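You operate a simulated robot arm through the tools that you are given. There is no shell and no other tool.

You run a simulated robot arm. Do the job below in one go: nothing can be reset, and whatever is moved stays where it is left.

## Task
Untape the carton and lift out the purple-topped moulding.
Fine: pull the strip off, then open both flaps; tape strip and moulding go on top of the long cartons.
Where things are to end (x, y in the base frame): tape strip with the red tab within 0.06 m of [0.23, 0.54]; purple-topped small moulding within 0.06 m of [0.33, 0.66].

Only the result counts: the job must be done as asked and must still hold three seconds after the hand-in. Knocking over, shifting, dropping, spilling or breaking anything else fails it.

## Robot
A 7-joint arm with a three-finger gripper, fixed in place. Base frame: the origin is at the foot of the arm, x ahead of it, y to its left, z up; the work surface is at about z = 0.53. Lengths are in m, angles in rad, forces in N, time in s.
With the tool pointing down near the work surface it reaches from about 0.1 to 0.84 m from the base axis. Its first joint turns from -2.897 to 2.897 rad. Payload 2.94 kg.
Tool frame: the origin (TCP) lies between the finger pads and is the grasp point; the fingertips stand 0.03 m ahead of it; z points along the fingers, y is the line along which they close. The gripper opens to 0.132 m. The gripper's body begins 0.107 m behind the TCP.
Orientation is that of the tool frame in the base frame, as a unit quaternion [x, y, z, w]. With the fingers straight down and closing along the base's y, the tool's x points along the base's -x, its y along +y and its z along -z.

## Interface
- The arm moves only by the tool drive_tool. Its argument "plan" is a list that holds one entry, the list of rows, each a list of 7 numbers: the turn, a rotation vector about the tool's x, y, z in degrees, then the shift along the tool's x, y, z in m, then the finger opening in m, from 0 to 0.132. In form: [[[ax, ay, az, tx, ty, tz, gripper], ...]]. A call has 1 to 20 rows; each row is the pose to reach, as a shift and turn from the pose commanded when the call began, along the tool's axes at that moment. Each row takes 0.2 s and may step no farther than 0.05 m and 0.15 rad from the row before; otherwise, or with a gripper value out of range, the whole call is refused. A pose out of reach is approached as far as the arm can. The call stops where the force on the tool passes 90 N (or 10 N more than at its start, if that is more) or the arm is blocked; 0.2 s more then pass. Each finger halts on what it meets, pressing with about 41 N; the grip force reading is that of the motor and also rises with nothing between the fingers. The clock runs only during rows and for 0.2 s after the last one: add rows that repeat a pose to give the fingers time. It gives the time, the measured TCP pose, the force on the tool (base axes), the opening and the grip force at its end, in the units of the frame above (readings bear some noise), with the torque about the TCP (base axes, N m) and any sound that the robot's microphone picked up.
- Cameras (640 x 400 px; columns grow to the right, rows downward): "scene" is fixed at [0.2208, 0.6494, 1.2543]; the picture's right is [-0.57, -0.82, 0.00], its down [-0.68, 0.47, -0.56] and it looks along [0.46, -0.32, -0.83] (base axes); focal length 234 px, centre (320, 200). "wrist" rides on the gripper at [0.072, 0.003, -0.144] in the tool frame; the picture's right is [-0.04, 1.00, 0.00], its down [-0.88, -0.04, -0.48] and it looks along [-0.47, -0.02, 0.88] (tool axes); focal length 256 px, centre (320, 200). There is no depth. A picture from a camera that has moved, and an enlarged one, comes with that camera's place and axes in the base frame and with its lens.
- grab_frame(camera): a new picture of that camera. The clock stands still meanwhile.
- lift_body(by): slides the trunk up (or, below 0, down) by that many m; the arm rides with it, the base frame stays. It gives what a move gives, with no picture.
- zoom(camera, box): a new picture of the part [left, top, right, bottom] of that camera's present view, enlarged. The clock stands still meanwhile.
- finish_job(): hands the job in; it is judged then, once.

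Places have to be worked out from the pictures, the camera data and where the tool is seen. Open the gripper and draw the arm clear of the work before you hand the job in, unless the task says otherwise.

The tools are called after "Emit:" by a JSON object that holds its "op" and its "data". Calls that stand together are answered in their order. drive_tool: Moves the arm, as the interface text tells. Its arguments: {"type":"object","properties":{"plan":{"type":"array","items":{"type":"array","items":{"type":"array","items":{"type":"number"}}}}},"required":["plan"]} The other tools are called the same way: lift_body (by) slides the trunk up or down; grab_frame (camera) takes a picture; zoom (camera, box) takes an enlarged picture of a part of a camera's view; finish_job () hands the job in.

At the start:

```text
t: 0.0
eef_pos: [0.5035, 0.4473, 1.0041]
ee_rot: [-0.001, 1.0, 0.0, 0.0]
force: [0.1, 0.4, -0.5]
ft_torque: [0.0, 0.0, -0.03]
opening: 0.1318
gripper_force: 0.0
trunk travel left (down, up): [-0.225, 0.315]
```

scene: 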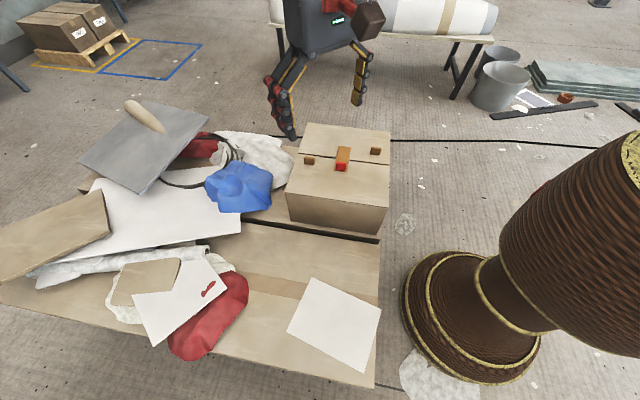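
wrist: 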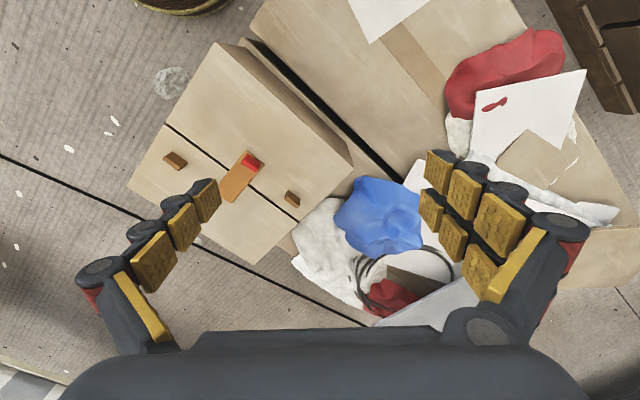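

I'll look closer at the carton and the surroundings before moving.

Emit:
{"op": "zoom", "data": {"camera": "scene", "box": [260, 100, 420, 260]}}

Emit:
{"op": "zoom", "data": {"camera": "wrist", "box": [100, 30, 380, 280]}}

Emit:
{"op": "zoom", "data": {"camera": "scene", "box": [90, 200, 410, 400]}}

```text
2.50 times, centred on (340, 180) of scene
camera zoom: at [0.2208, 0.6494, 1.2543], right [-0.57, -0.82, 0.0], down [-0.68, 0.47, -0.56], along [0.46, -0.32, -0.83], focal length 586 px, centre (270, 250)
```

zoom: 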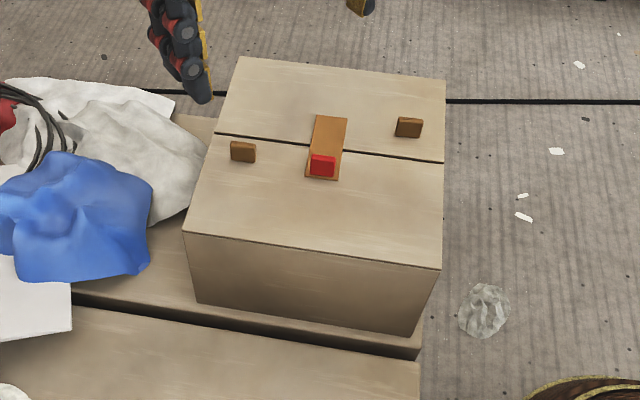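

```text
1.60 times, centred on (240, 155) of wrist
camera zoom: at [0.4316, 0.4523, 1.1469], right [0.04, 1.0, 0.0], down [0.88, -0.04, 0.48], along [0.47, -0.02, -0.88], focal length 410 px, centre (448, 272)
```

zoom: 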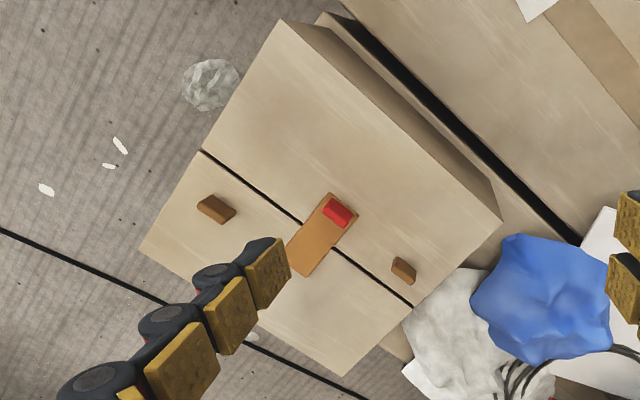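

```text
2.00 times, centred on (250, 300) of scene
camera zoom: at [0.2208, 0.6494, 1.2543], right [-0.57, -0.82, 0.0], down [-0.68, 0.47, -0.56], along [0.46, -0.32, -0.83], focal length 469 px, centre (460, 0)
```

zoom: 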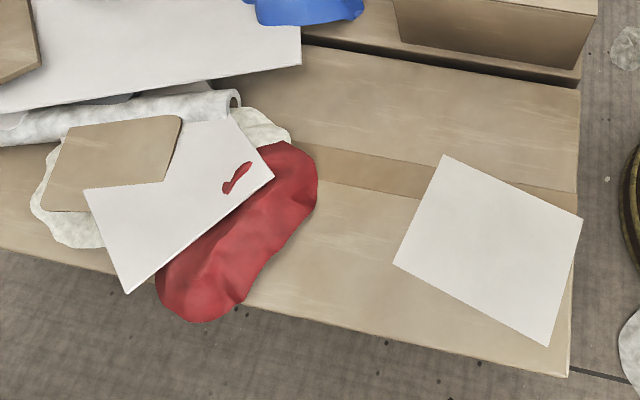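

The red tab triangulates to about (0.575, 0.330, 0.73), and the box is yawed 45° with its centre near (0.598, 0.302). I'll turn the tool 45° so it closes along the slit, and hover above the tab for a better look.

Emit:
{"op": "drive_tool", "data": {"plan": [[[0, 0, 8, -0.012, -0.02, 0.015, 0.132], [0, 0, 16, -0.024, -0.04, 0.03, 0.12], [0, 0, 24, -0.036, -0.06, 0.045, 0.11], [0, 0, 32, -0.048, -0.08, 0.06, 0.1], [0, 0, 40, -0.06, -0.1, 0.08, 0.09], [0, 0, 45, -0.0715, -0.117, 0.1, 0.08], [0, 0, 45, -0.0715, -0.117, 0.1, 0.08]]]}}

Emit:
{"op": "grab_frame", "data": {"camera": "wrist"}}

Emit:
{"op": "grab_frame", "data": {"camera": "scene"}}

```text
t: 1.6
eef_pos: [0.5751, 0.3301, 0.9042]
ee_rot: [0.383, 0.924, 0.0, 0.0]
force: [0.2, -0.4, -0.5]
ft_torque: [0.02, 0.03, 0.0]
opening: 0.0801
gripper_force: 0.2
trunk travel left (down, up): [-0.225, 0.315]
```

```text
taken
camera wrist: at [0.5266, 0.3854, 1.047], right [0.74, 0.67, 0.0], down [0.59, -0.65, 0.48], along [0.32, -0.35, -0.88], focal length 256 px, centre (320, 200)
```

wrist: 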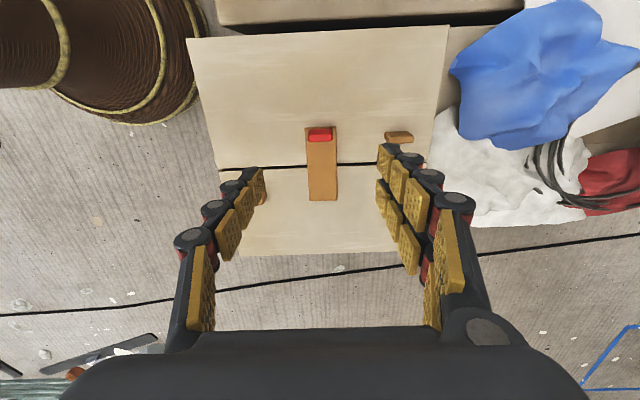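

```text
taken
```

scene: 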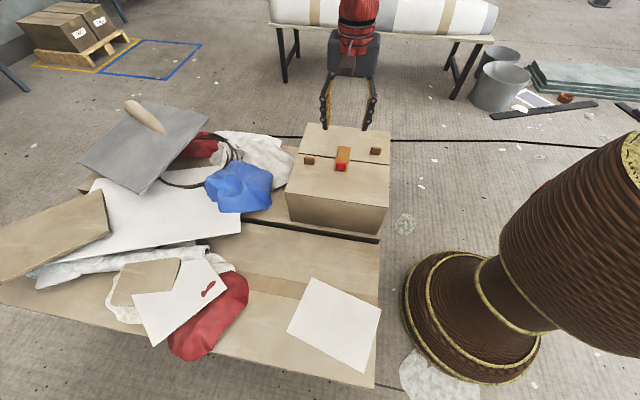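

Zooming on the tab to see its shape and place.

Emit:
{"op": "zoom", "data": {"camera": "wrist", "box": [260, 100, 440, 210]}}

Emit:
{"op": "zoom", "data": {"camera": "scene", "box": [290, 125, 400, 195]}}

```text
3.56 times, centred on (350, 155) of wrist
camera zoom: at [0.5266, 0.3854, 1.047], right [0.74, 0.67, 0.0], down [0.59, -0.65, 0.48], along [0.32, -0.35, -0.88], focal length 910 px, centre (213, 360)
```

zoom: 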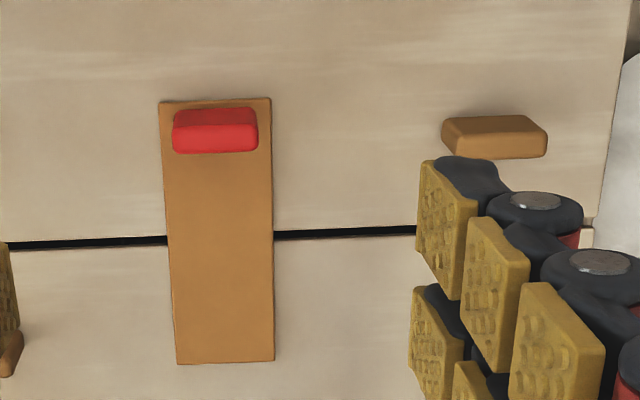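

```text
5.71 times, centred on (345, 160) of scene
camera zoom: at [0.2208, 0.6494, 1.2543], right [-0.57, -0.82, 0.0], down [-0.68, 0.47, -0.56], along [0.46, -0.32, -0.83], focal length 1340 px, centre (177, 429)
```

zoom: 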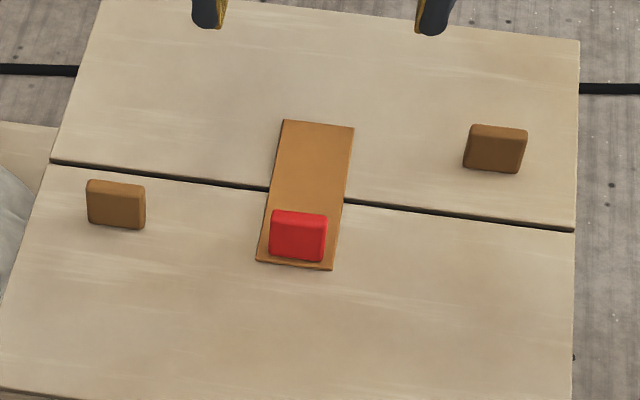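

Tab centre is about (0.580, 0.328): 29 mm wide along the slit, about 20 mm tall. I'll descend over it with the fingers straddling its width, then check.

Emit:
{"op": "drive_tool", "data": {"plan": [[[0, 0, 0, -0.003, 0.002, 0.04, 0.07], [0, 0, 0, -0.005, 0.002, 0.08, 0.065], [0, 0, 0, -0.005, 0.002, 0.11, 0.06], [0, 0, 0, -0.005, 0.002, 0.13, 0.06], [0, 0, 0, -0.005, 0.002, 0.13, 0.06]]]}}

Emit:
{"op": "zoom", "data": {"camera": "wrist", "box": [200, 90, 440, 240]}}

Emit:
{"op": "zoom", "data": {"camera": "scene", "box": [290, 105, 400, 175]}}

```text
t: 2.8
eef_pos: [0.5789, 0.3278, 0.7744]
ee_rot: [0.383, 0.924, 0.0, 0.0]
force: [-0.5, 0.6, -1.1]
ft_torque: [0.0, 0.0, 0.0]
opening: 0.0604
gripper_force: 0.0
trunk travel left (down, up): [-0.225, 0.315]
```

```text
2.67 times, centred on (320, 165) of wrist
camera zoom: at [0.5312, 0.3824, 0.9167], right [0.74, 0.68, 0.0], down [0.59, -0.65, 0.48], along [0.32, -0.35, -0.88], focal length 683 px, centre (320, 293)
```

zoom: 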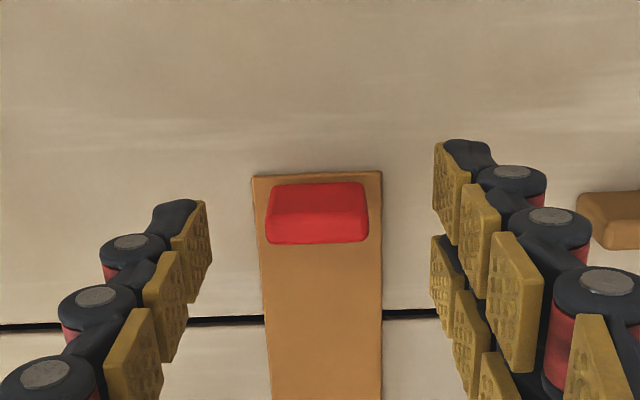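

```text
5.71 times, centred on (345, 140) of scene
camera zoom: at [0.2208, 0.6494, 1.2543], right [-0.57, -0.82, 0.0], down [-0.68, 0.47, -0.56], along [0.46, -0.32, -0.83], focal length 1340 px, centre (177, 543)
```

zoom: 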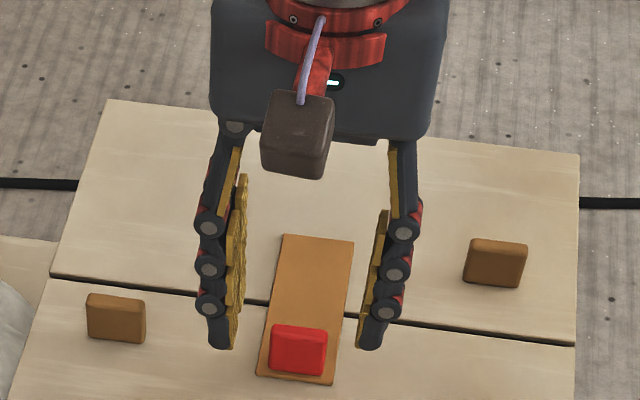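

The fingers are level with the tab. I'll shift slightly toward the near side, lower gently to bring the tips around the tab, then check.

Emit:
{"op": "drive_tool", "data": {"plan": [[[0, 0, 0, 0.003, 0.0, 0.006, 0.06], [0, 0, 0, 0.003, 0, 0.012, 0.06], [0, 0, 0, 0.003, 0, 0.016, 0.055], [0, 0, 0, 0.003, 0, 0.016, 0.05]]]}}

Emit:
{"op": "zoom", "data": {"camera": "wrist", "box": [200, 90, 440, 240]}}

Emit:
{"op": "zoom", "data": {"camera": "scene", "box": [290, 105, 400, 175]}}

```text
t: 3.8
eef_pos: [0.577, 0.33, 0.7584]
ee_rot: [0.383, 0.924, 0.0, 0.0]
force: [-0.5, -0.3, 0.4]
ft_torque: [0.01, 0.03, -0.01]
opening: 0.0502
gripper_force: 0.1
trunk travel left (down, up): [-0.225, 0.315]
```

```text
2.67 times, centred on (320, 165) of wrist
camera zoom: at [0.5292, 0.3851, 0.9008], right [0.74, 0.68, 0.0], down [0.59, -0.65, 0.48], along [0.32, -0.35, -0.88], focal length 683 px, centre (320, 293)
```

zoom: 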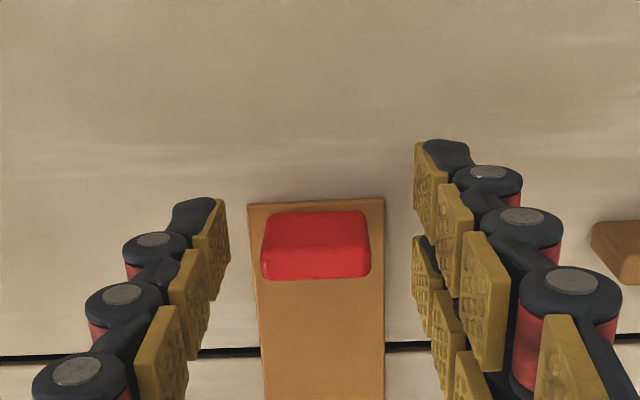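

```text
5.71 times, centred on (345, 140) of scene
camera zoom: at [0.2208, 0.6494, 1.2543], right [-0.57, -0.82, 0.0], down [-0.68, 0.47, -0.56], along [0.46, -0.32, -0.83], focal length 1340 px, centre (177, 543)
```

zoom: 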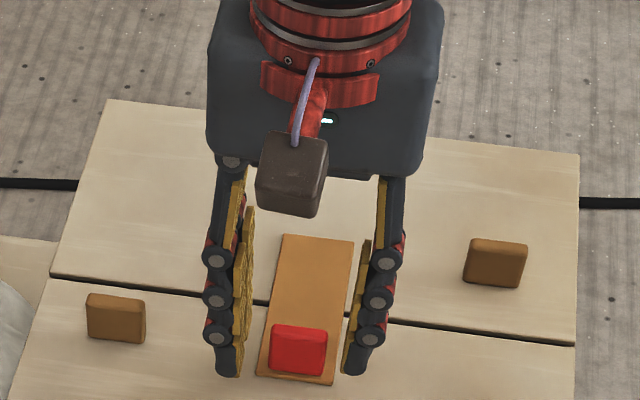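

Tab sits between the tips with good overlap. Closing on it.

Emit:
{"op": "drive_tool", "data": {"plan": [[[0, 0, 0, 0, 0, 0.002, 0.04], [0, 0, 0, 0, 0, 0.002, 0.02], [0, 0, 0, 0, 0, 0.002, 0.01], [0, 0, 0, 0, 0, 0.002, 0.01], [0, 0, 0, 0, 0, 0.002, 0.01]]]}}

Emit:
{"op": "zoom", "data": {"camera": "wrist", "box": [200, 90, 440, 240]}}

Emit:
{"op": "zoom", "data": {"camera": "scene", "box": [290, 105, 400, 175]}}

```text
t: 5.0
eef_pos: [0.575, 0.3305, 0.756]
ee_rot: [0.383, 0.924, -0.001, 0.0]
force: [-2.8, -1.5, -1.2]
ft_torque: [0.01, 0.09, -0.07]
opening: 0.028
gripper_force: 40.7
trunk travel left (down, up): [-0.225, 0.315]
```

```text
2.67 times, centred on (320, 165) of wrist
camera zoom: at [0.529, 0.3849, 0.8988], right [0.74, 0.68, 0.0], down [0.59, -0.65, 0.48], along [0.32, -0.35, -0.88], focal length 683 px, centre (320, 293)
```

zoom: 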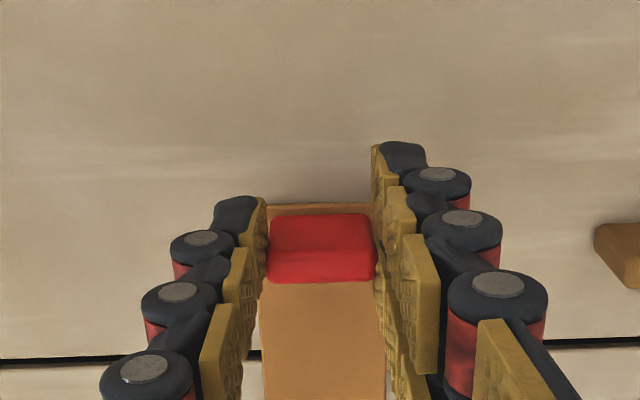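

```text
5.71 times, centred on (345, 140) of scene
camera zoom: at [0.2208, 0.6494, 1.2543], right [-0.57, -0.82, 0.0], down [-0.68, 0.47, -0.56], along [0.46, -0.32, -0.83], focal length 1340 px, centre (177, 543)
```

zoom: 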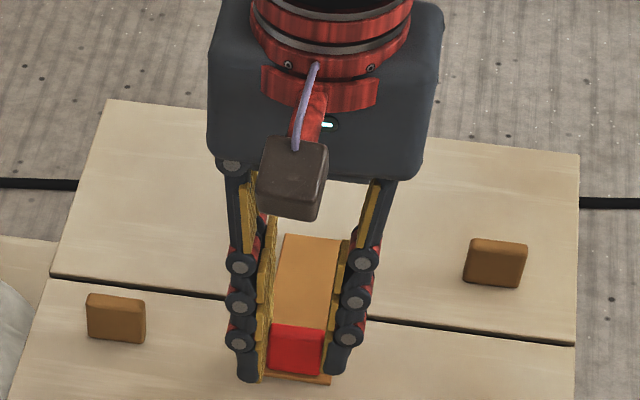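

Tab gripped (28 mm, 41 N). Now a gentle pull up, watching the force.

Emit:
{"op": "drive_tool", "data": {"plan": [[[0, 0, 0, 0, 0, -0.003, 0.01], [0, 0, 0, 0, 0, -0.006, 0.01], [0, 0, 0, -0.001, 0, -0.01, 0.01], [0, 0, 0, -0.001, 0, -0.01, 0.01]]]}}

Emit:
{"op": "zoom", "data": {"camera": "wrist", "box": [200, 90, 440, 240]}}

Emit:
{"op": "zoom", "data": {"camera": "scene", "box": [290, 105, 400, 175]}}

```text
t: 6.0
eef_pos: [0.5775, 0.3293, 0.7658]
ee_rot: [0.383, 0.924, 0.0, 0.001]
force: [0.4, 0.2, 0.0]
ft_torque: [-0.01, 0.01, -0.03]
opening: 0.0279
gripper_force: 40.8
trunk travel left (down, up): [-0.225, 0.315]
```

```text
2.67 times, centred on (320, 165) of wrist
camera zoom: at [0.5299, 0.3843, 0.9093], right [0.74, 0.68, 0.0], down [0.59, -0.65, 0.48], along [0.32, -0.35, -0.88], focal length 683 px, centre (320, 293)
```

zoom: 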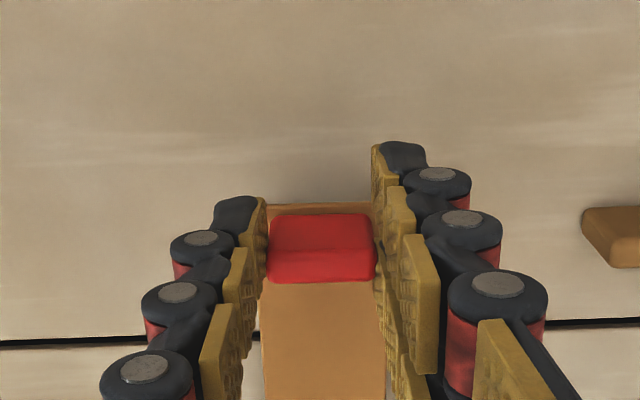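

```text
5.71 times, centred on (345, 140) of scene
camera zoom: at [0.2208, 0.6494, 1.2543], right [-0.57, -0.82, 0.0], down [-0.68, 0.47, -0.56], along [0.46, -0.32, -0.83], focal length 1340 px, centre (177, 543)
```

zoom: 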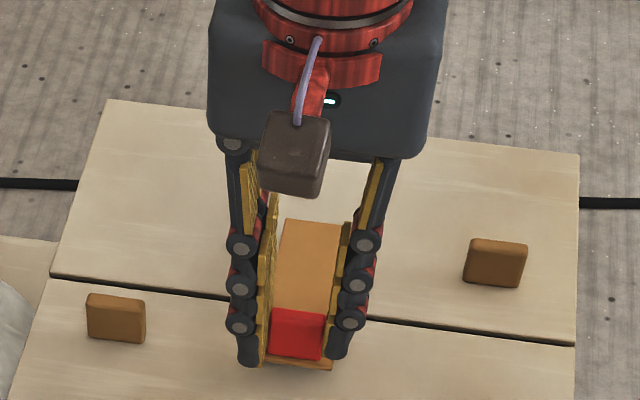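

The strip rides up rigidly with the tab at zero force, so it has come free. Lifting it clear and checking.

Emit:
{"op": "drive_tool", "data": {"plan": [[[0, 0, 0, 0, 0, -0.03, 0.01], [0, 0, 0, 0, 0, -0.07, 0.01], [0, 0, 0, 0, 0, -0.11, 0.01], [0, 0, 0, 0, 0, -0.14, 0.01], [0, 0, 0, 0, 0, -0.14, 0.01]]]}}

Emit:
{"op": "grab_frame", "data": {"camera": "wrist"}}

Emit:
{"op": "grab_frame", "data": {"camera": "scene"}}

```text
t: 7.2
eef_pos: [0.5775, 0.3287, 0.9045]
ee_rot: [0.382, 0.924, -0.001, -0.001]
force: [-0.4, 0.0, 0.0]
ft_torque: [0.02, 0.03, -0.02]
opening: 0.0282
gripper_force: 41.8
trunk travel left (down, up): [-0.225, 0.315]
```

```text
taken
camera wrist: at [0.5304, 0.3838, 1.0486], right [0.74, 0.68, 0.0], down [0.59, -0.65, 0.48], along [0.32, -0.35, -0.88], focal length 256 px, centre (320, 200)
```

wrist: 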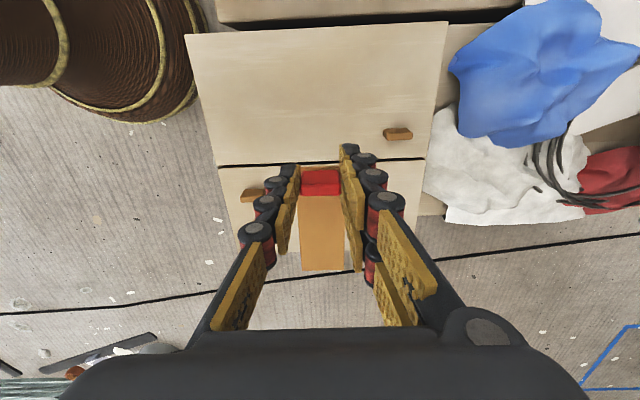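

```text
taken
```

scene: 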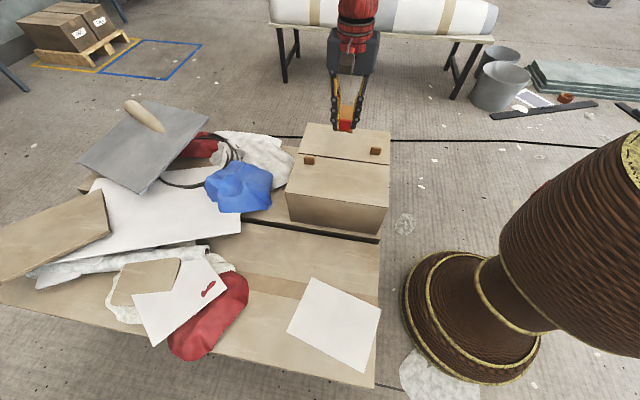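

Strip is fully off and held. I'll carry it to hover over (0.22, 0.55), then check before lowering.

Emit:
{"op": "drive_tool", "data": {"plan": [[[0, 0, 0, 0.03, -0.007, 0, 0.01], [0, 0, 0, 0.07, -0.0165, 0, 0.01], [0, 0, 0, 0.115, -0.027, 0, 0.01], [0, 0, 0, 0.16, -0.037, 0, 0.01], [0, 0, 0, 0.205, -0.048, 0, 0.01], [0, 0, 0, 0.25, -0.058, 0, 0.01], [0, 0, 0, 0.295, -0.069, 0.0, 0.01], [0, 0, 0, 0.34, -0.079, 0.0, 0.01], [0, 0, 0, 0.385, -0.09, 0.02, 0.01], [0, 0, 0, 0.4135, -0.0963, 0.05, 0.01], [0, 0, 0, 0.4135, -0.0963, 0.1, 0.01], [0, 0, 0, 0.4135, -0.0963, 0.15, 0.01], [0, 0, 0, 0.4135, -0.0963, 0.2, 0.01], [0, 0, 0, 0.4135, -0.0963, 0.23, 0.01], [0, 0, 0, 0.4135, -0.0963, 0.23, 0.01]]]}}

Emit:
{"op": "grab_frame", "data": {"camera": "wrist"}}

Emit:
{"op": "grab_frame", "data": {"camera": "scene"}}

```text
refused: row 9 steps farther than a row can; nothing moved
```

```text
taken
camera wrist: at [0.5304, 0.3838, 1.0486], right [0.74, 0.68, 0.0], down [0.59, -0.65, 0.48], along [0.32, -0.35, -0.88], focal length 256 px, centre (320, 200)
```

wrist: 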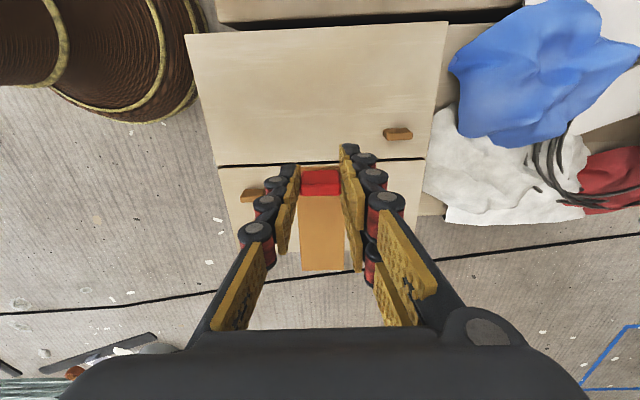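

```text
taken
```

scene: 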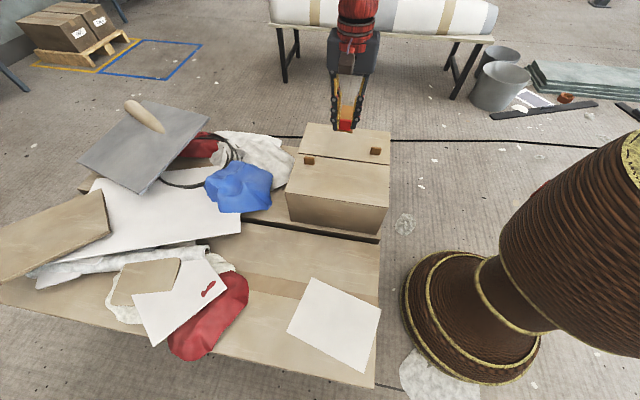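

That plan was refused because one step was too long. I'm sending it again with smaller steps.

Emit:
{"op": "drive_tool", "data": {"plan": [[[0, 0, 0, 0.03, -0.007, 0, 0.01], [0, 0, 0, 0.07, -0.0165, 0, 0.01], [0, 0, 0, 0.115, -0.027, 0, 0.01], [0, 0, 0, 0.16, -0.037, 0, 0.01], [0, 0, 0, 0.205, -0.048, 0, 0.01], [0, 0, 0, 0.25, -0.058, 0, 0.01], [0, 0, 0, 0.295, -0.069, 0.0, 0.01], [0, 0, 0, 0.34, -0.079, 0.0, 0.01], [0, 0, 0, 0.38, -0.088, 0.01, 0.01], [0, 0, 0, 0.4135, -0.0963, 0.03, 0.01], [0, 0, 0, 0.4135, -0.0963, 0.07, 0.01], [0, 0, 0, 0.4135, -0.0963, 0.11, 0.01], [0, 0, 0, 0.4135, -0.0963, 0.15, 0.01], [0, 0, 0, 0.4135, -0.0963, 0.19, 0.01], [0, 0, 0, 0.4135, -0.0963, 0.23, 0.01], [0, 0, 0, 0.4135, -0.0963, 0.23, 0.01]]]}}

Emit:
{"op": "grab_frame", "data": {"camera": "wrist"}}

Emit:
{"op": "grab_frame", "data": {"camera": "scene"}}

```text
t: 10.6
eef_pos: [0.2164, 0.5538, 0.6749]
ee_rot: [0.383, 0.924, 0.0, 0.0]
force: [0.0, 0.4, -1.7]
ft_torque: [-0.01, -0.01, -0.01]
opening: 0.0282
gripper_force: 40.8
trunk travel left (down, up): [-0.225, 0.315]
```

```text
taken
camera wrist: at [0.1692, 0.6091, 0.818], right [0.74, 0.68, 0.0], down [0.59, -0.65, 0.48], along [0.32, -0.35, -0.88], focal length 256 px, centre (320, 200)
```

wrist: 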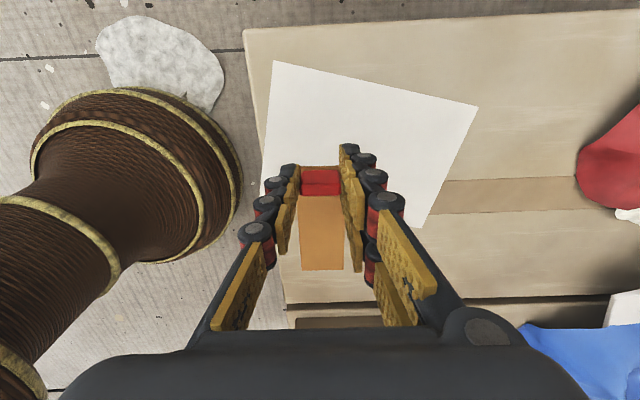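

```text
taken
```

scene: 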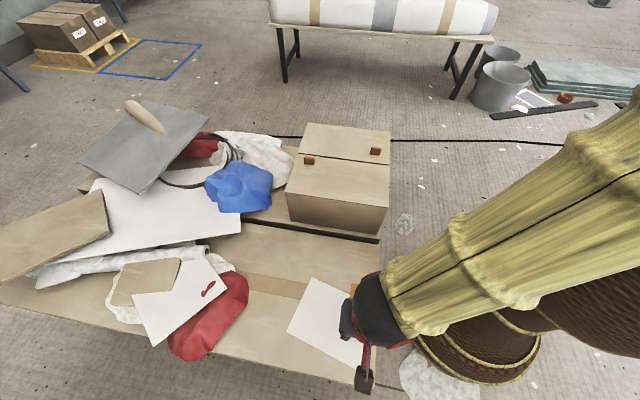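

Strip is over the white sheet at the target. Lowering, first to about 6 cm above the carton.

Emit:
{"op": "drive_tool", "data": {"plan": [[[0, 0, 0, 0, 0, 0.03, 0.01], [0, 0, 0, 0, 0, 0.055, 0.01], [0, 0, 0, 0, 0, 0.07, 0.01], [0, 0, 0, 0, 0, 0.07, 0.01]]]}}

Emit:
{"op": "drive_tool", "data": {"plan": [[[0, 0, 0, 0, 0, 0.004, 0.01], [0, 0, 0, 0, 0, 0.008, 0.01], [0, 0, 0, 0, 0, 0.008, 0.01]]]}}

Emit:
{"op": "grab_frame", "data": {"camera": "wrist"}}

Emit:
{"op": "grab_frame", "data": {"camera": "scene"}}

```text
t: 11.6
eef_pos: [0.2172, 0.5543, 0.6046]
ee_rot: [0.383, 0.924, -0.001, 0.0]
force: [-0.1, 0.1, -0.1]
ft_torque: [0.01, 0.0, -0.01]
opening: 0.0281
gripper_force: 40.9
trunk travel left (down, up): [-0.225, 0.315]
```

```text
t: 12.4
eef_pos: [0.2177, 0.5537, 0.5972]
ee_rot: [0.383, 0.924, 0.0, 0.0]
force: [0.0, 0.1, 0.1]
ft_torque: [0.03, 0.0, -0.03]
opening: 0.0282
gripper_force: 40.8
trunk travel left (down, up): [-0.225, 0.315]
```

```text
taken
camera wrist: at [0.1694, 0.6091, 0.7404], right [0.74, 0.68, 0.0], down [0.59, -0.65, 0.48], along [0.32, -0.35, -0.88], focal length 256 px, centre (320, 200)
```

wrist: 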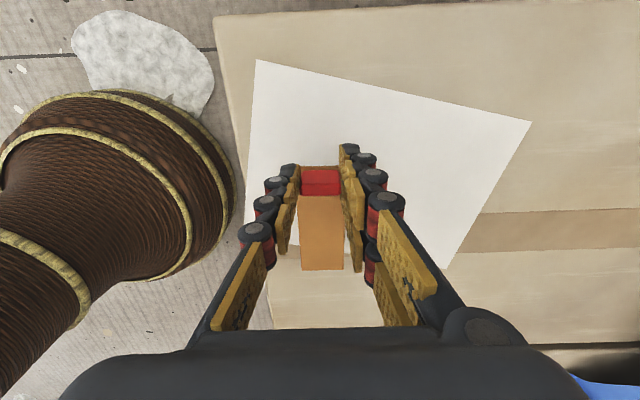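

```text
taken
```

scene: 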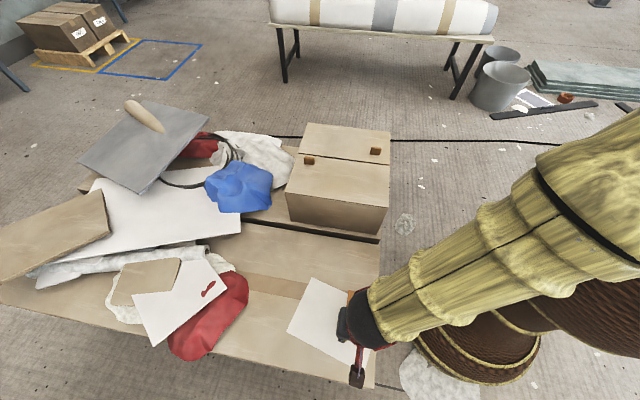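

Paper height comes out near 0.54, so contact should come around TCP z≈0.575–0.58. Continuing in small steps.

Emit:
{"op": "drive_tool", "data": {"plan": [[[0, 0, 0, 0, 0, 0.004, 0.01], [0, 0, 0, 0, 0, 0.008, 0.01], [0, 0, 0, 0, 0, 0.012, 0.01], [0, 0, 0, 0, 0, 0.012, 0.01]]]}}

Emit:
{"op": "zoom", "data": {"camera": "scene", "box": [290, 260, 400, 390]}}

Emit:
{"op": "grab_frame", "data": {"camera": "wrist"}}

```text
t: 13.4
eef_pos: [0.2176, 0.5538, 0.5857]
ee_rot: [0.383, 0.924, 0.0, 0.0]
force: [-0.7, 0.2, -0.5]
ft_torque: [-0.04, -0.01, -0.03]
opening: 0.028
gripper_force: 40.8
trunk travel left (down, up): [-0.225, 0.315]
```

```text
3.08 times, centred on (345, 325) of scene
camera zoom: at [0.2208, 0.6494, 1.2543], right [-0.57, -0.82, 0.0], down [-0.68, 0.47, -0.56], along [0.46, -0.32, -0.83], focal length 722 px, centre (243, -185)
```

zoom: 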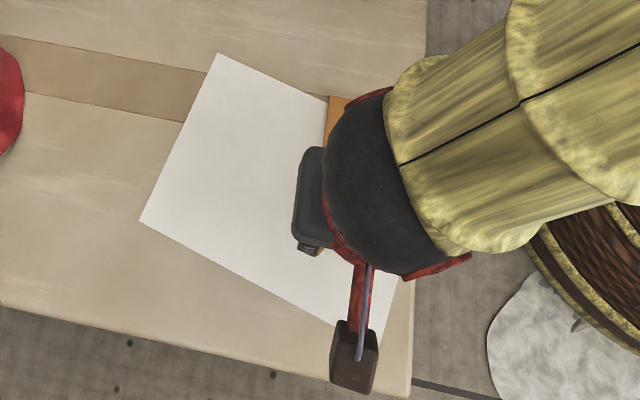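

```text
taken
camera wrist: at [0.1696, 0.6091, 0.7292], right [0.74, 0.68, 0.0], down [0.59, -0.65, 0.48], along [0.32, -0.35, -0.88], focal length 256 px, centre (320, 200)
```

wrist: 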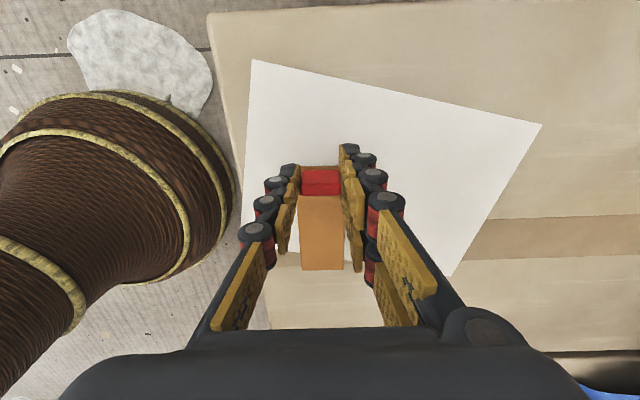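

No contact yet at 0.586; continuing down in 3 mm steps.

Emit:
{"op": "drive_tool", "data": {"plan": [[[0, 0, 0, 0, 0, 0.003, 0.01], [0, 0, 0, 0, 0, 0.006, 0.01], [0, 0, 0, 0, 0, 0.006, 0.01]]]}}

Emit:
{"op": "drive_tool", "data": {"plan": [[[0, 0, 0, 0, 0, 0.002, 0.01], [0, 0, 0, 0, 0, 0.004, 0.01], [0, 0, 0, 0, 0, 0.004, 0.01]]]}}

Emit:
{"op": "zoom", "data": {"camera": "wrist", "box": [200, 130, 440, 280]}}

```text
t: 14.2
eef_pos: [0.2166, 0.5548, 0.5794]
ee_rot: [0.383, 0.924, -0.001, 0.0]
force: [0.9, -0.3, 0.1]
ft_torque: [0.01, 0.01, 0.01]
opening: 0.0281
gripper_force: 40.7
trunk travel left (down, up): [-0.225, 0.315]
```

```text
t: 15.0
eef_pos: [0.2174, 0.555, 0.5786]
ee_rot: [0.382, 0.924, 0.002, -0.001]
force: [-2.6, -7.3, 32.1]
ft_torque: [-0.87, -0.47, -0.15]
opening: 0.0279
gripper_force: 41.0
trunk travel left (down, up): [-0.225, 0.315]
```

```text
2.67 times, centred on (320, 205) of wrist
camera zoom: at [0.1695, 0.6092, 0.7219], right [0.74, 0.68, 0.0], down [0.59, -0.65, 0.47], along [0.32, -0.35, -0.88], focal length 683 px, centre (320, 187)
```

zoom: 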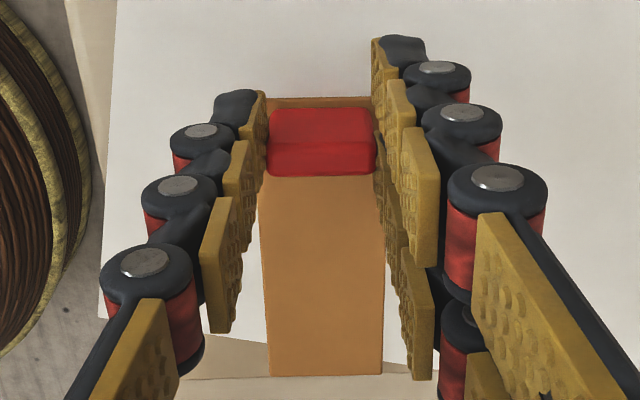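

Contact (32 N) at z≈0.579. Easing up 2 mm, then opening and retreating straight up.

Emit:
{"op": "drive_tool", "data": {"plan": [[[0, 0, 0, 0, 0, -0.003, 0.01], [0, 0, 0, 0, 0, -0.003, 0.01], [0, 0, 0, 0, 0, -0.003, 0.035], [0, 0, 0, 0, 0, -0.003, 0.05], [0, 0, 0, 0, 0, -0.003, 0.06], [0, 0, 0, 0, 0, -0.01, 0.06], [0, 0, 0, 0, 0, -0.04, 0.06], [0, 0, 0, 0, 0, -0.08, 0.06]]]}}

Emit:
{"op": "grab_frame", "data": {"camera": "wrist"}}

```text
t: 16.8
eef_pos: [0.2178, 0.5528, 0.6554]
ee_rot: [0.383, 0.924, -0.001, 0.0]
force: [0.2, -1.0, -1.0]
ft_torque: [0.04, 0.01, 0.04]
opening: 0.0598
gripper_force: 0.2
trunk travel left (down, up): [-0.225, 0.315]
```

```text
taken
camera wrist: at [0.1691, 0.6078, 0.7985], right [0.74, 0.68, 0.0], down [0.59, -0.65, 0.48], along [0.32, -0.35, -0.88], focal length 256 px, centre (320, 200)
```

wrist: 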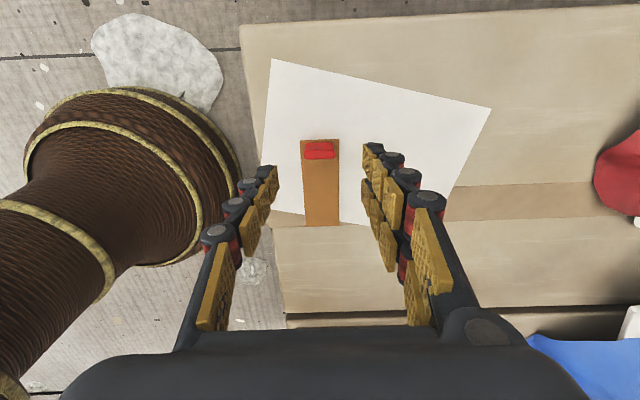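

The tape strip is lying at its place. Now I rise and travel to hover above the near flap's handle at about (0.651, 0.394).

Emit:
{"op": "drive_tool", "data": {"plan": [[[0, 0, 0, 0, 0, -0.045, 0.06], [0, 0, 0, 0, 0, -0.09, 0.06], [0, 0, 0, 0, 0, -0.135, 0.06], [0, 0, 0, 0, 0, -0.18, 0.06], [0, 0, 0, 0, 0, -0.22, 0.06], [0, 0, 0, -0.04, 0.0185, -0.235, 0.06], [0, 0, 0, -0.08, 0.037, -0.235, 0.06], [0, 0, 0, -0.12, 0.0556, -0.235, 0.06], [0, 0, 0, -0.16, 0.074, -0.235, 0.06], [0, 0, 0, -0.2, 0.0927, -0.235, 0.06], [0, 0, 0, -0.24, 0.111, -0.235, 0.06], [0, 0, 0, -0.28, 0.13, -0.235, 0.06], [0, 0, 0, -0.32, 0.148, -0.235, 0.06], [0, 0, 0, -0.36, 0.167, -0.235, 0.06], [0, 0, 0, -0.395, 0.183, -0.235, 0.06], [0, 0, 0, -0.4186, 0.1939, -0.22, 0.06], [0, 0, 0, -0.4186, 0.1939, -0.18, 0.06], [0, 0, 0, -0.4186, 0.1939, -0.15, 0.06], [0, 0, 0, -0.4186, 0.1939, -0.15, 0.06]]]}}

Emit:
{"op": "grab_frame", "data": {"camera": "wrist"}}

Emit:
{"op": "grab_frame", "data": {"camera": "scene"}}

```text
t: 20.8
eef_pos: [0.6505, 0.3952, 0.8049]
ee_rot: [0.382, 0.924, -0.001, 0.001]
force: [0.1, -0.7, -0.2]
ft_torque: [0.01, 0.0, -0.04]
opening: 0.0604
gripper_force: 0.1
trunk travel left (down, up): [-0.225, 0.315]
```

```text
taken
camera wrist: at [0.6024, 0.4502, 0.9486], right [0.74, 0.68, 0.0], down [0.59, -0.65, 0.48], along [0.32, -0.35, -0.88], focal length 256 px, centre (320, 200)
```

wrist: 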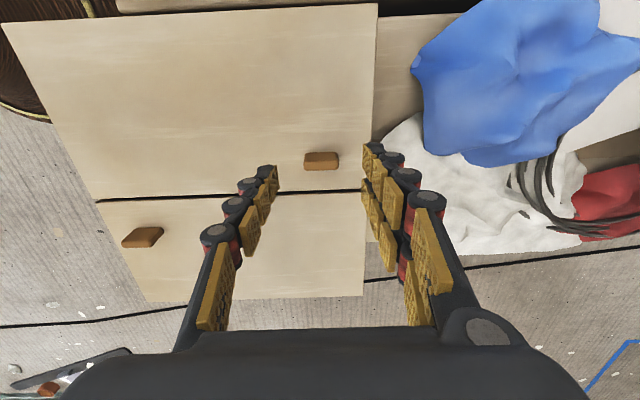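

```text
taken
```

scene: 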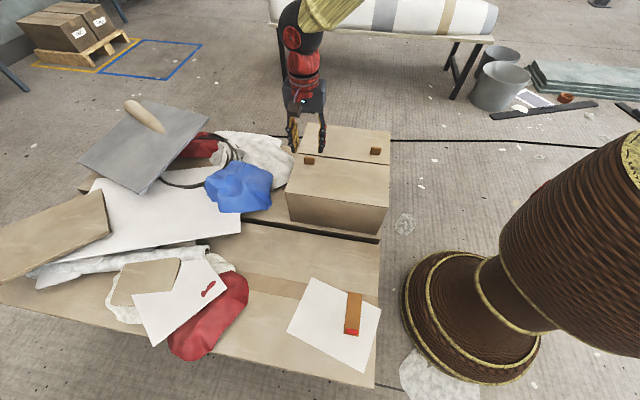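

Handle lies almost centred; small correction of about 3 mm and descend to the same height used for the tab.

Emit:
{"op": "drive_tool", "data": {"plan": [[[0, 0, 0, 0.002, 0.002, 0.02, 0.06], [0, 0, 0, 0.003, 0.003, 0.035, 0.055], [0, 0, 0, 0.003, 0.003, 0.045, 0.05], [0, 0, 0, 0.003, 0.003, 0.048, 0.05], [0, 0, 0, 0.003, 0.003, 0.048, 0.05]]]}}

Emit:
{"op": "zoom", "data": {"camera": "wrist", "box": [200, 90, 440, 240]}}

Emit:
{"op": "zoom", "data": {"camera": "scene", "box": [270, 115, 400, 185]}}

```text
t: 22.0
eef_pos: [0.6506, 0.3988, 0.7574]
ee_rot: [0.382, 0.924, 0.0, 0.0]
force: [-0.1, 0.3, 0.8]
ft_torque: [0.01, 0.0, -0.03]
opening: 0.0501
gripper_force: 0.0
trunk travel left (down, up): [-0.225, 0.315]
```

```text
2.67 times, centred on (320, 165) of wrist
camera zoom: at [0.6023, 0.4546, 0.9006], right [0.74, 0.68, 0.0], down [0.59, -0.65, 0.48], along [0.32, -0.35, -0.88], focal length 683 px, centre (320, 293)
```

zoom: 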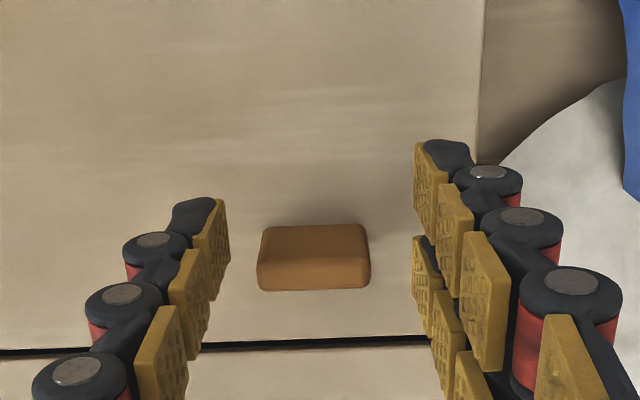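

```text
4.92 times, centred on (335, 150) of scene
camera zoom: at [0.2208, 0.6494, 1.2543], right [-0.57, -0.82, 0.0], down [-0.68, 0.47, -0.56], along [0.46, -0.32, -0.83], focal length 1155 px, centre (246, 446)
```

zoom: 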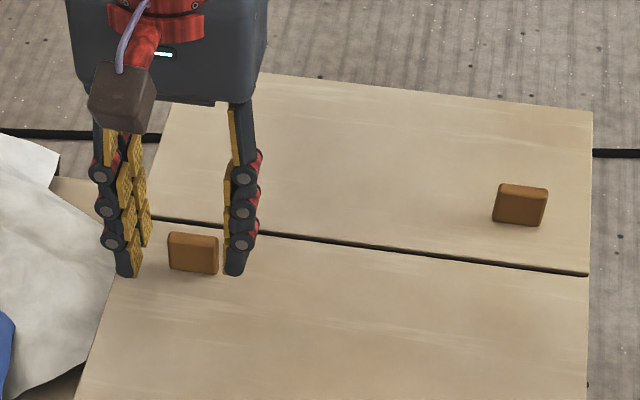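

Aligned; nudge 2 mm, lower 3 mm and close on the handle.

Emit:
{"op": "drive_tool", "data": {"plan": [[[0, 0, 0, -0.002, -0.001, 0.003, 0.045], [0, 0, 0, -0.002, -0.001, 0.003, 0.03], [0, 0, 0, -0.002, -0.001, 0.003, 0.01], [0, 0, 0, -0.002, -0.001, 0.003, 0.01], [0, 0, 0, -0.002, -0.001, 0.003, 0.01]]]}}

Emit:
{"op": "zoom", "data": {"camera": "wrist", "box": [200, 90, 440, 240]}}

```text
t: 23.2
eef_pos: [0.6504, 0.3961, 0.7542]
ee_rot: [0.383, 0.924, -0.002, -0.001]
force: [-5.8, -7.6, 2.1]
ft_torque: [-0.27, 0.14, 0.03]
opening: 0.0311
gripper_force: 43.2
trunk travel left (down, up): [-0.225, 0.315]
```

```text
2.67 times, centred on (320, 165) of wrist
camera zoom: at [0.6028, 0.4512, 0.8974], right [0.74, 0.68, 0.0], down [0.59, -0.65, 0.48], along [0.32, -0.35, -0.88], focal length 683 px, centre (320, 293)
```

zoom: 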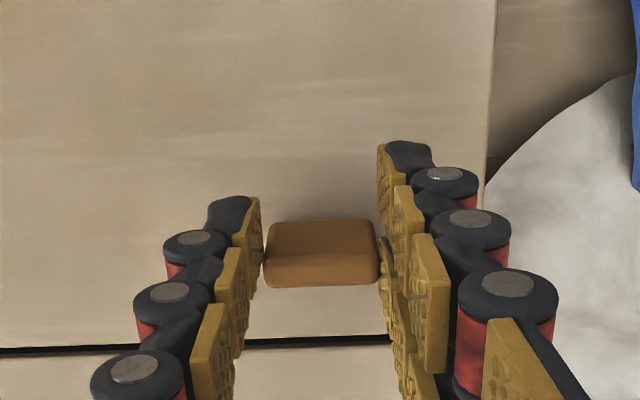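

Handle gripped (31 mm). Starting the opening arc about the near hinge, first to 16°.

Emit:
{"op": "drive_tool", "data": {"plan": [[[0, -4, 0, 0.0031, 0, -0.0083, 0.01], [0, -8, 0, 0.007, 0, -0.0163, 0.01], [0, -12, 0, 0.0114, 0, -0.024, 0.01], [0, -16, 0, 0.0162, 0, -0.0315, 0.01], [0, -16, 0, 0.0162, 0, -0.0315, 0.01]]]}}

Emit:
{"op": "zoom", "data": {"camera": "scene", "box": [270, 95, 410, 235]}}

Emit:
{"op": "grab_frame", "data": {"camera": "wrist"}}

```text
t: 24.4
eef_pos: [0.6372, 0.4085, 0.7845]
ee_rot: [0.38, 0.915, -0.056, 0.128]
force: [-15.8, 1.8, -15.3]
ft_torque: [-0.52, -0.22, -0.07]
opening: 0.0311
gripper_force: 45.1
trunk travel left (down, up): [-0.225, 0.315]
```

```text
2.86 times, centred on (340, 165) of scene
camera zoom: at [0.2208, 0.6494, 1.2543], right [-0.57, -0.82, 0.0], down [-0.68, 0.47, -0.56], along [0.46, -0.32, -0.83], focal length 670 px, centre (263, 300)
```

zoom: 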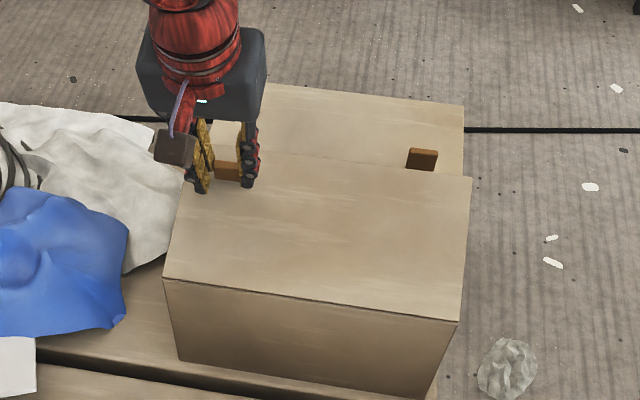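

```text
taken
camera wrist: at [0.564, 0.4905, 0.9022], right [0.74, 0.68, 0.01], down [0.48, -0.53, 0.7], along [0.48, -0.51, -0.71], focal length 256 px, centre (320, 200)
```

wrist: 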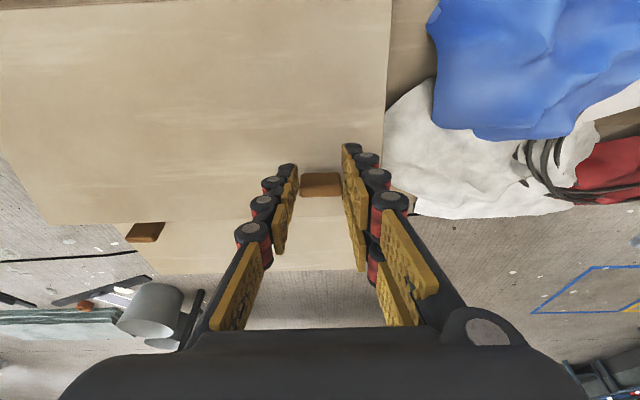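

The flap lifts cleanly, and the force is mostly inward, so the hinge is a bit lower than I assumed. Continuing the arc with a corrected radius for another 32°.

Emit:
{"op": "drive_tool", "data": {"plan": [[[0, -4, 0, 0.0038, 0, -0.008, 0.01], [0, -8, 0, 0.0081, 0, -0.0159, 0.01], [0, -12, 0, 0.013, 0, -0.0234, 0.01], [0, -16, 0, 0.0184, 0, -0.0306, 0.01], [0, -20, 0, 0.0242, 0, -0.0374, 0.01], [0, -24, 0, 0.0305, 0, -0.0437, 0.01], [0, -28, 0, 0.0373, 0, -0.0495, 0.01], [0, -32, 0, 0.0444, 0, -0.0549, 0.01], [0, -32, 0, 0.0444, 0, -0.0549, 0.01]]]}}

Emit:
{"op": "zoom", "data": {"camera": "scene", "box": [250, 75, 430, 255]}}

Emit:
{"op": "grab_frame", "data": {"camera": "wrist"}}

```text
t: 26.4
eef_pos: [0.5966, 0.4513, 0.8223]
ee_rot: [0.35, 0.844, -0.159, 0.374]
force: [-23.3, 1.5, -37.2]
ft_torque: [0.44, 0.59, -0.35]
opening: 0.0315
gripper_force: 44.7
trunk travel left (down, up): [-0.225, 0.315]
```

```text
2.22 times, centred on (340, 165) of scene
camera zoom: at [0.2208, 0.6494, 1.2543], right [-0.57, -0.82, 0.0], down [-0.68, 0.47, -0.56], along [0.46, -0.32, -0.83], focal length 521 px, centre (276, 278)
```

zoom: 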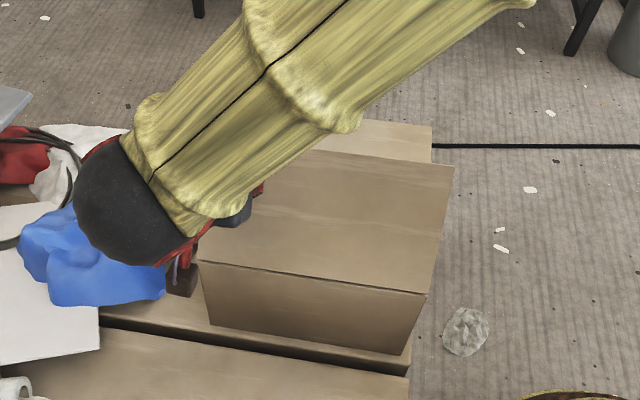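

```text
taken
camera wrist: at [0.4911, 0.5637, 0.8654], right [0.73, 0.68, 0.03], down [0.14, -0.19, 0.97], along [0.67, -0.7, -0.24], focal length 256 px, centre (320, 200)
```

wrist: 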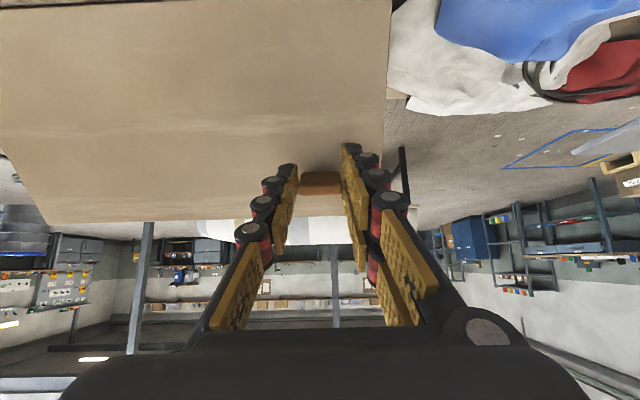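

Hinge refit from the measured arc: e2≈0.065 m, z≈0.70. I'll trim the radius 3 mm to take off the pull, and continue the arc to about 80°.

Emit:
{"op": "drive_tool", "data": {"plan": [[[0, -4, 0, 0.0066, 0, -0.0065, 0.01], [0, -8, 0, 0.0109, 0, -0.0139, 0.01], [0, -12, 0, 0.0158, 0, -0.021, 0.01], [0, -16, 0, 0.0212, 0, -0.0278, 0.01], [0, -20, 0, 0.027, 0, -0.0341, 0.01], [0, -24, 0, 0.0333, 0, -0.04, 0.01], [0, -28, 0, 0.04, 0, -0.0455, 0.01], [0, -32, 0, 0.047, 0, -0.0505, 0.01], [0, -32, 0, 0.047, 0, -0.0505, 0.01]]]}}

Emit:
{"op": "zoom", "data": {"camera": "scene", "box": [250, 75, 430, 255]}}

Emit:
{"op": "grab_frame", "data": {"camera": "wrist"}}

```text
t: 28.4
eef_pos: [0.5504, 0.4966, 0.8232]
ee_rot: [0.295, 0.708, -0.249, 0.592]
force: [-15.5, -16.7, -23.1]
ft_torque: [0.44, 0.4, -0.81]
opening: 0.0313
gripper_force: 45.3
trunk travel left (down, up): [-0.225, 0.315]
```

```text
2.22 times, centred on (340, 165) of scene
camera zoom: at [0.2208, 0.6494, 1.2543], right [-0.57, -0.82, 0.0], down [-0.68, 0.47, -0.56], along [0.46, -0.32, -0.83], focal length 521 px, centre (276, 278)
```

zoom: 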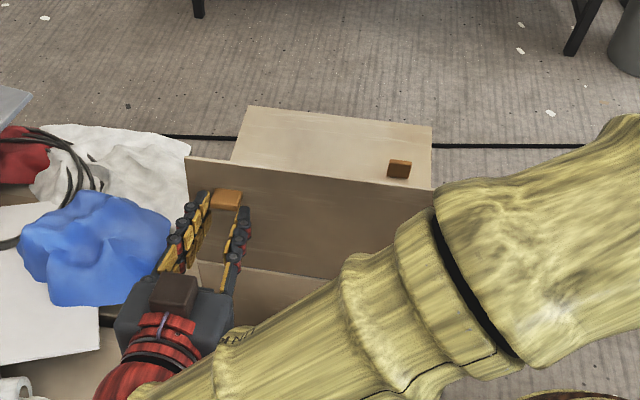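

```text
taken
camera wrist: at [0.4442, 0.6104, 0.7772], right [0.71, 0.7, 0.04], down [-0.25, 0.2, 0.95], along [0.65, -0.69, 0.31], focal length 256 px, centre (320, 200)
```

wrist: 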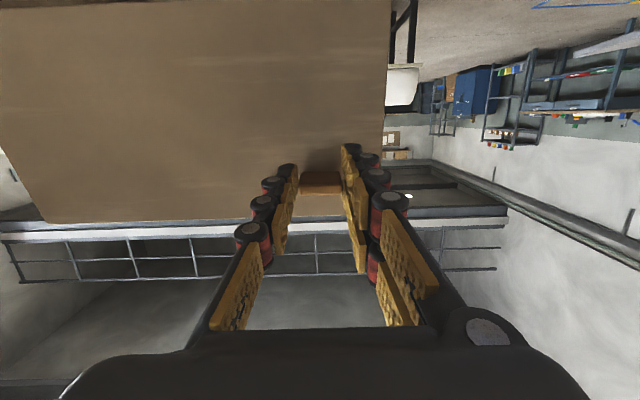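

The flap stands at about 80°. Continuing another 24° to bring it past vertical.

Emit:
{"op": "drive_tool", "data": {"plan": [[[0, -4, 0, 0.0057, -0.001, -0.007, 0.01], [0, -8, 0, 0.0101, -0.001, -0.0145, 0.01], [0, -12, 0, 0.015, -0.001, -0.0216, 0.01], [0, -16, 0, 0.0205, -0.001, -0.0284, 0.01], [0, -20, 0, 0.0263, -0.001, -0.0348, 0.01], [0, -24, 0, 0.0327, -0.001, -0.0408, 0.01], [0, -24, 0, 0.0327, -0.001, -0.0408, 0.01]]]}}

Emit:
{"op": "grab_frame", "data": {"camera": "scene"}}

Emit:
{"op": "zoom", "data": {"camera": "scene", "box": [250, 75, 430, 255]}}

Emit:
{"op": "grab_frame", "data": {"camera": "wrist"}}

```text
t: 30.0
eef_pos: [0.5184, 0.5166, 0.8074]
ee_rot: [0.232, 0.574, -0.296, 0.727]
force: [39.5, 38.3, -11.9]
ft_torque: [-0.14, 1.25, 1.28]
opening: 0.0459
gripper_force: 27.5
out of reach, approached as far as the arm can: row 5, 6, 7
trunk travel left (down, up): [-0.225, 0.315]
```

```text
taken
```

scene: 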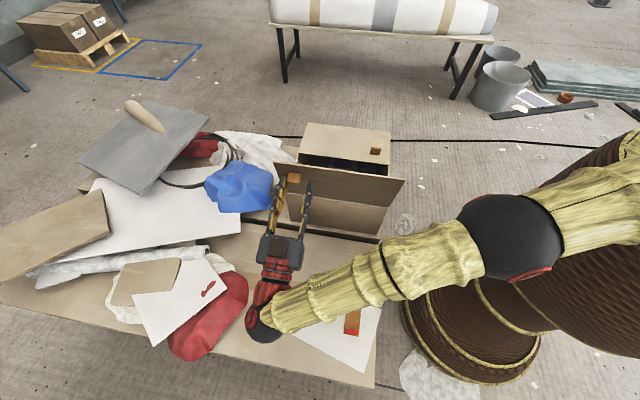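

```text
2.22 times, centred on (340, 165) of scene
camera zoom: at [0.2208, 0.6494, 1.2543], right [-0.57, -0.82, 0.0], down [-0.68, 0.47, -0.56], along [0.46, -0.32, -0.83], focal length 521 px, centre (276, 278)
```

zoom: 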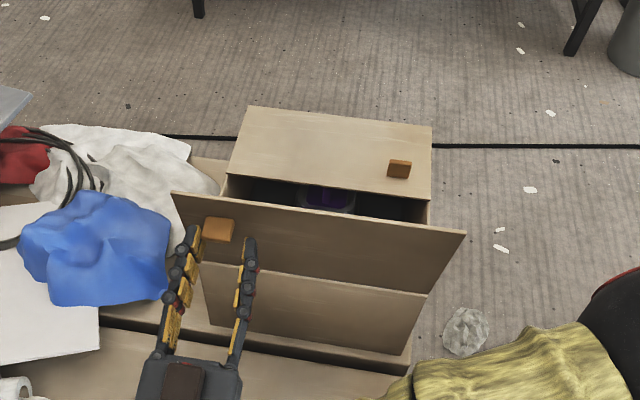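

```text
taken
camera wrist: at [0.4335, 0.6058, 0.7037], right [0.69, 0.72, 0.04], down [-0.5, 0.44, 0.74], along [0.52, -0.53, 0.67], focal length 256 px, centre (320, 200)
```

wrist: 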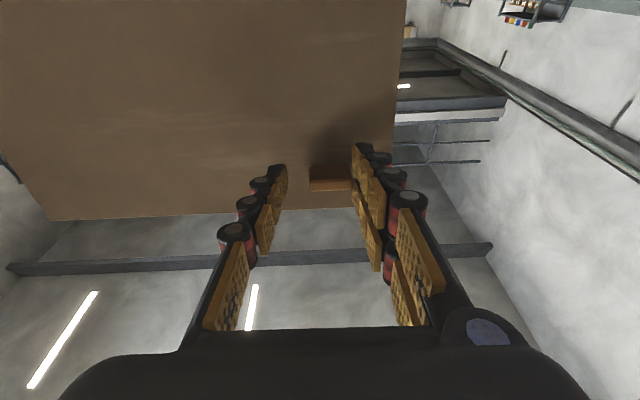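

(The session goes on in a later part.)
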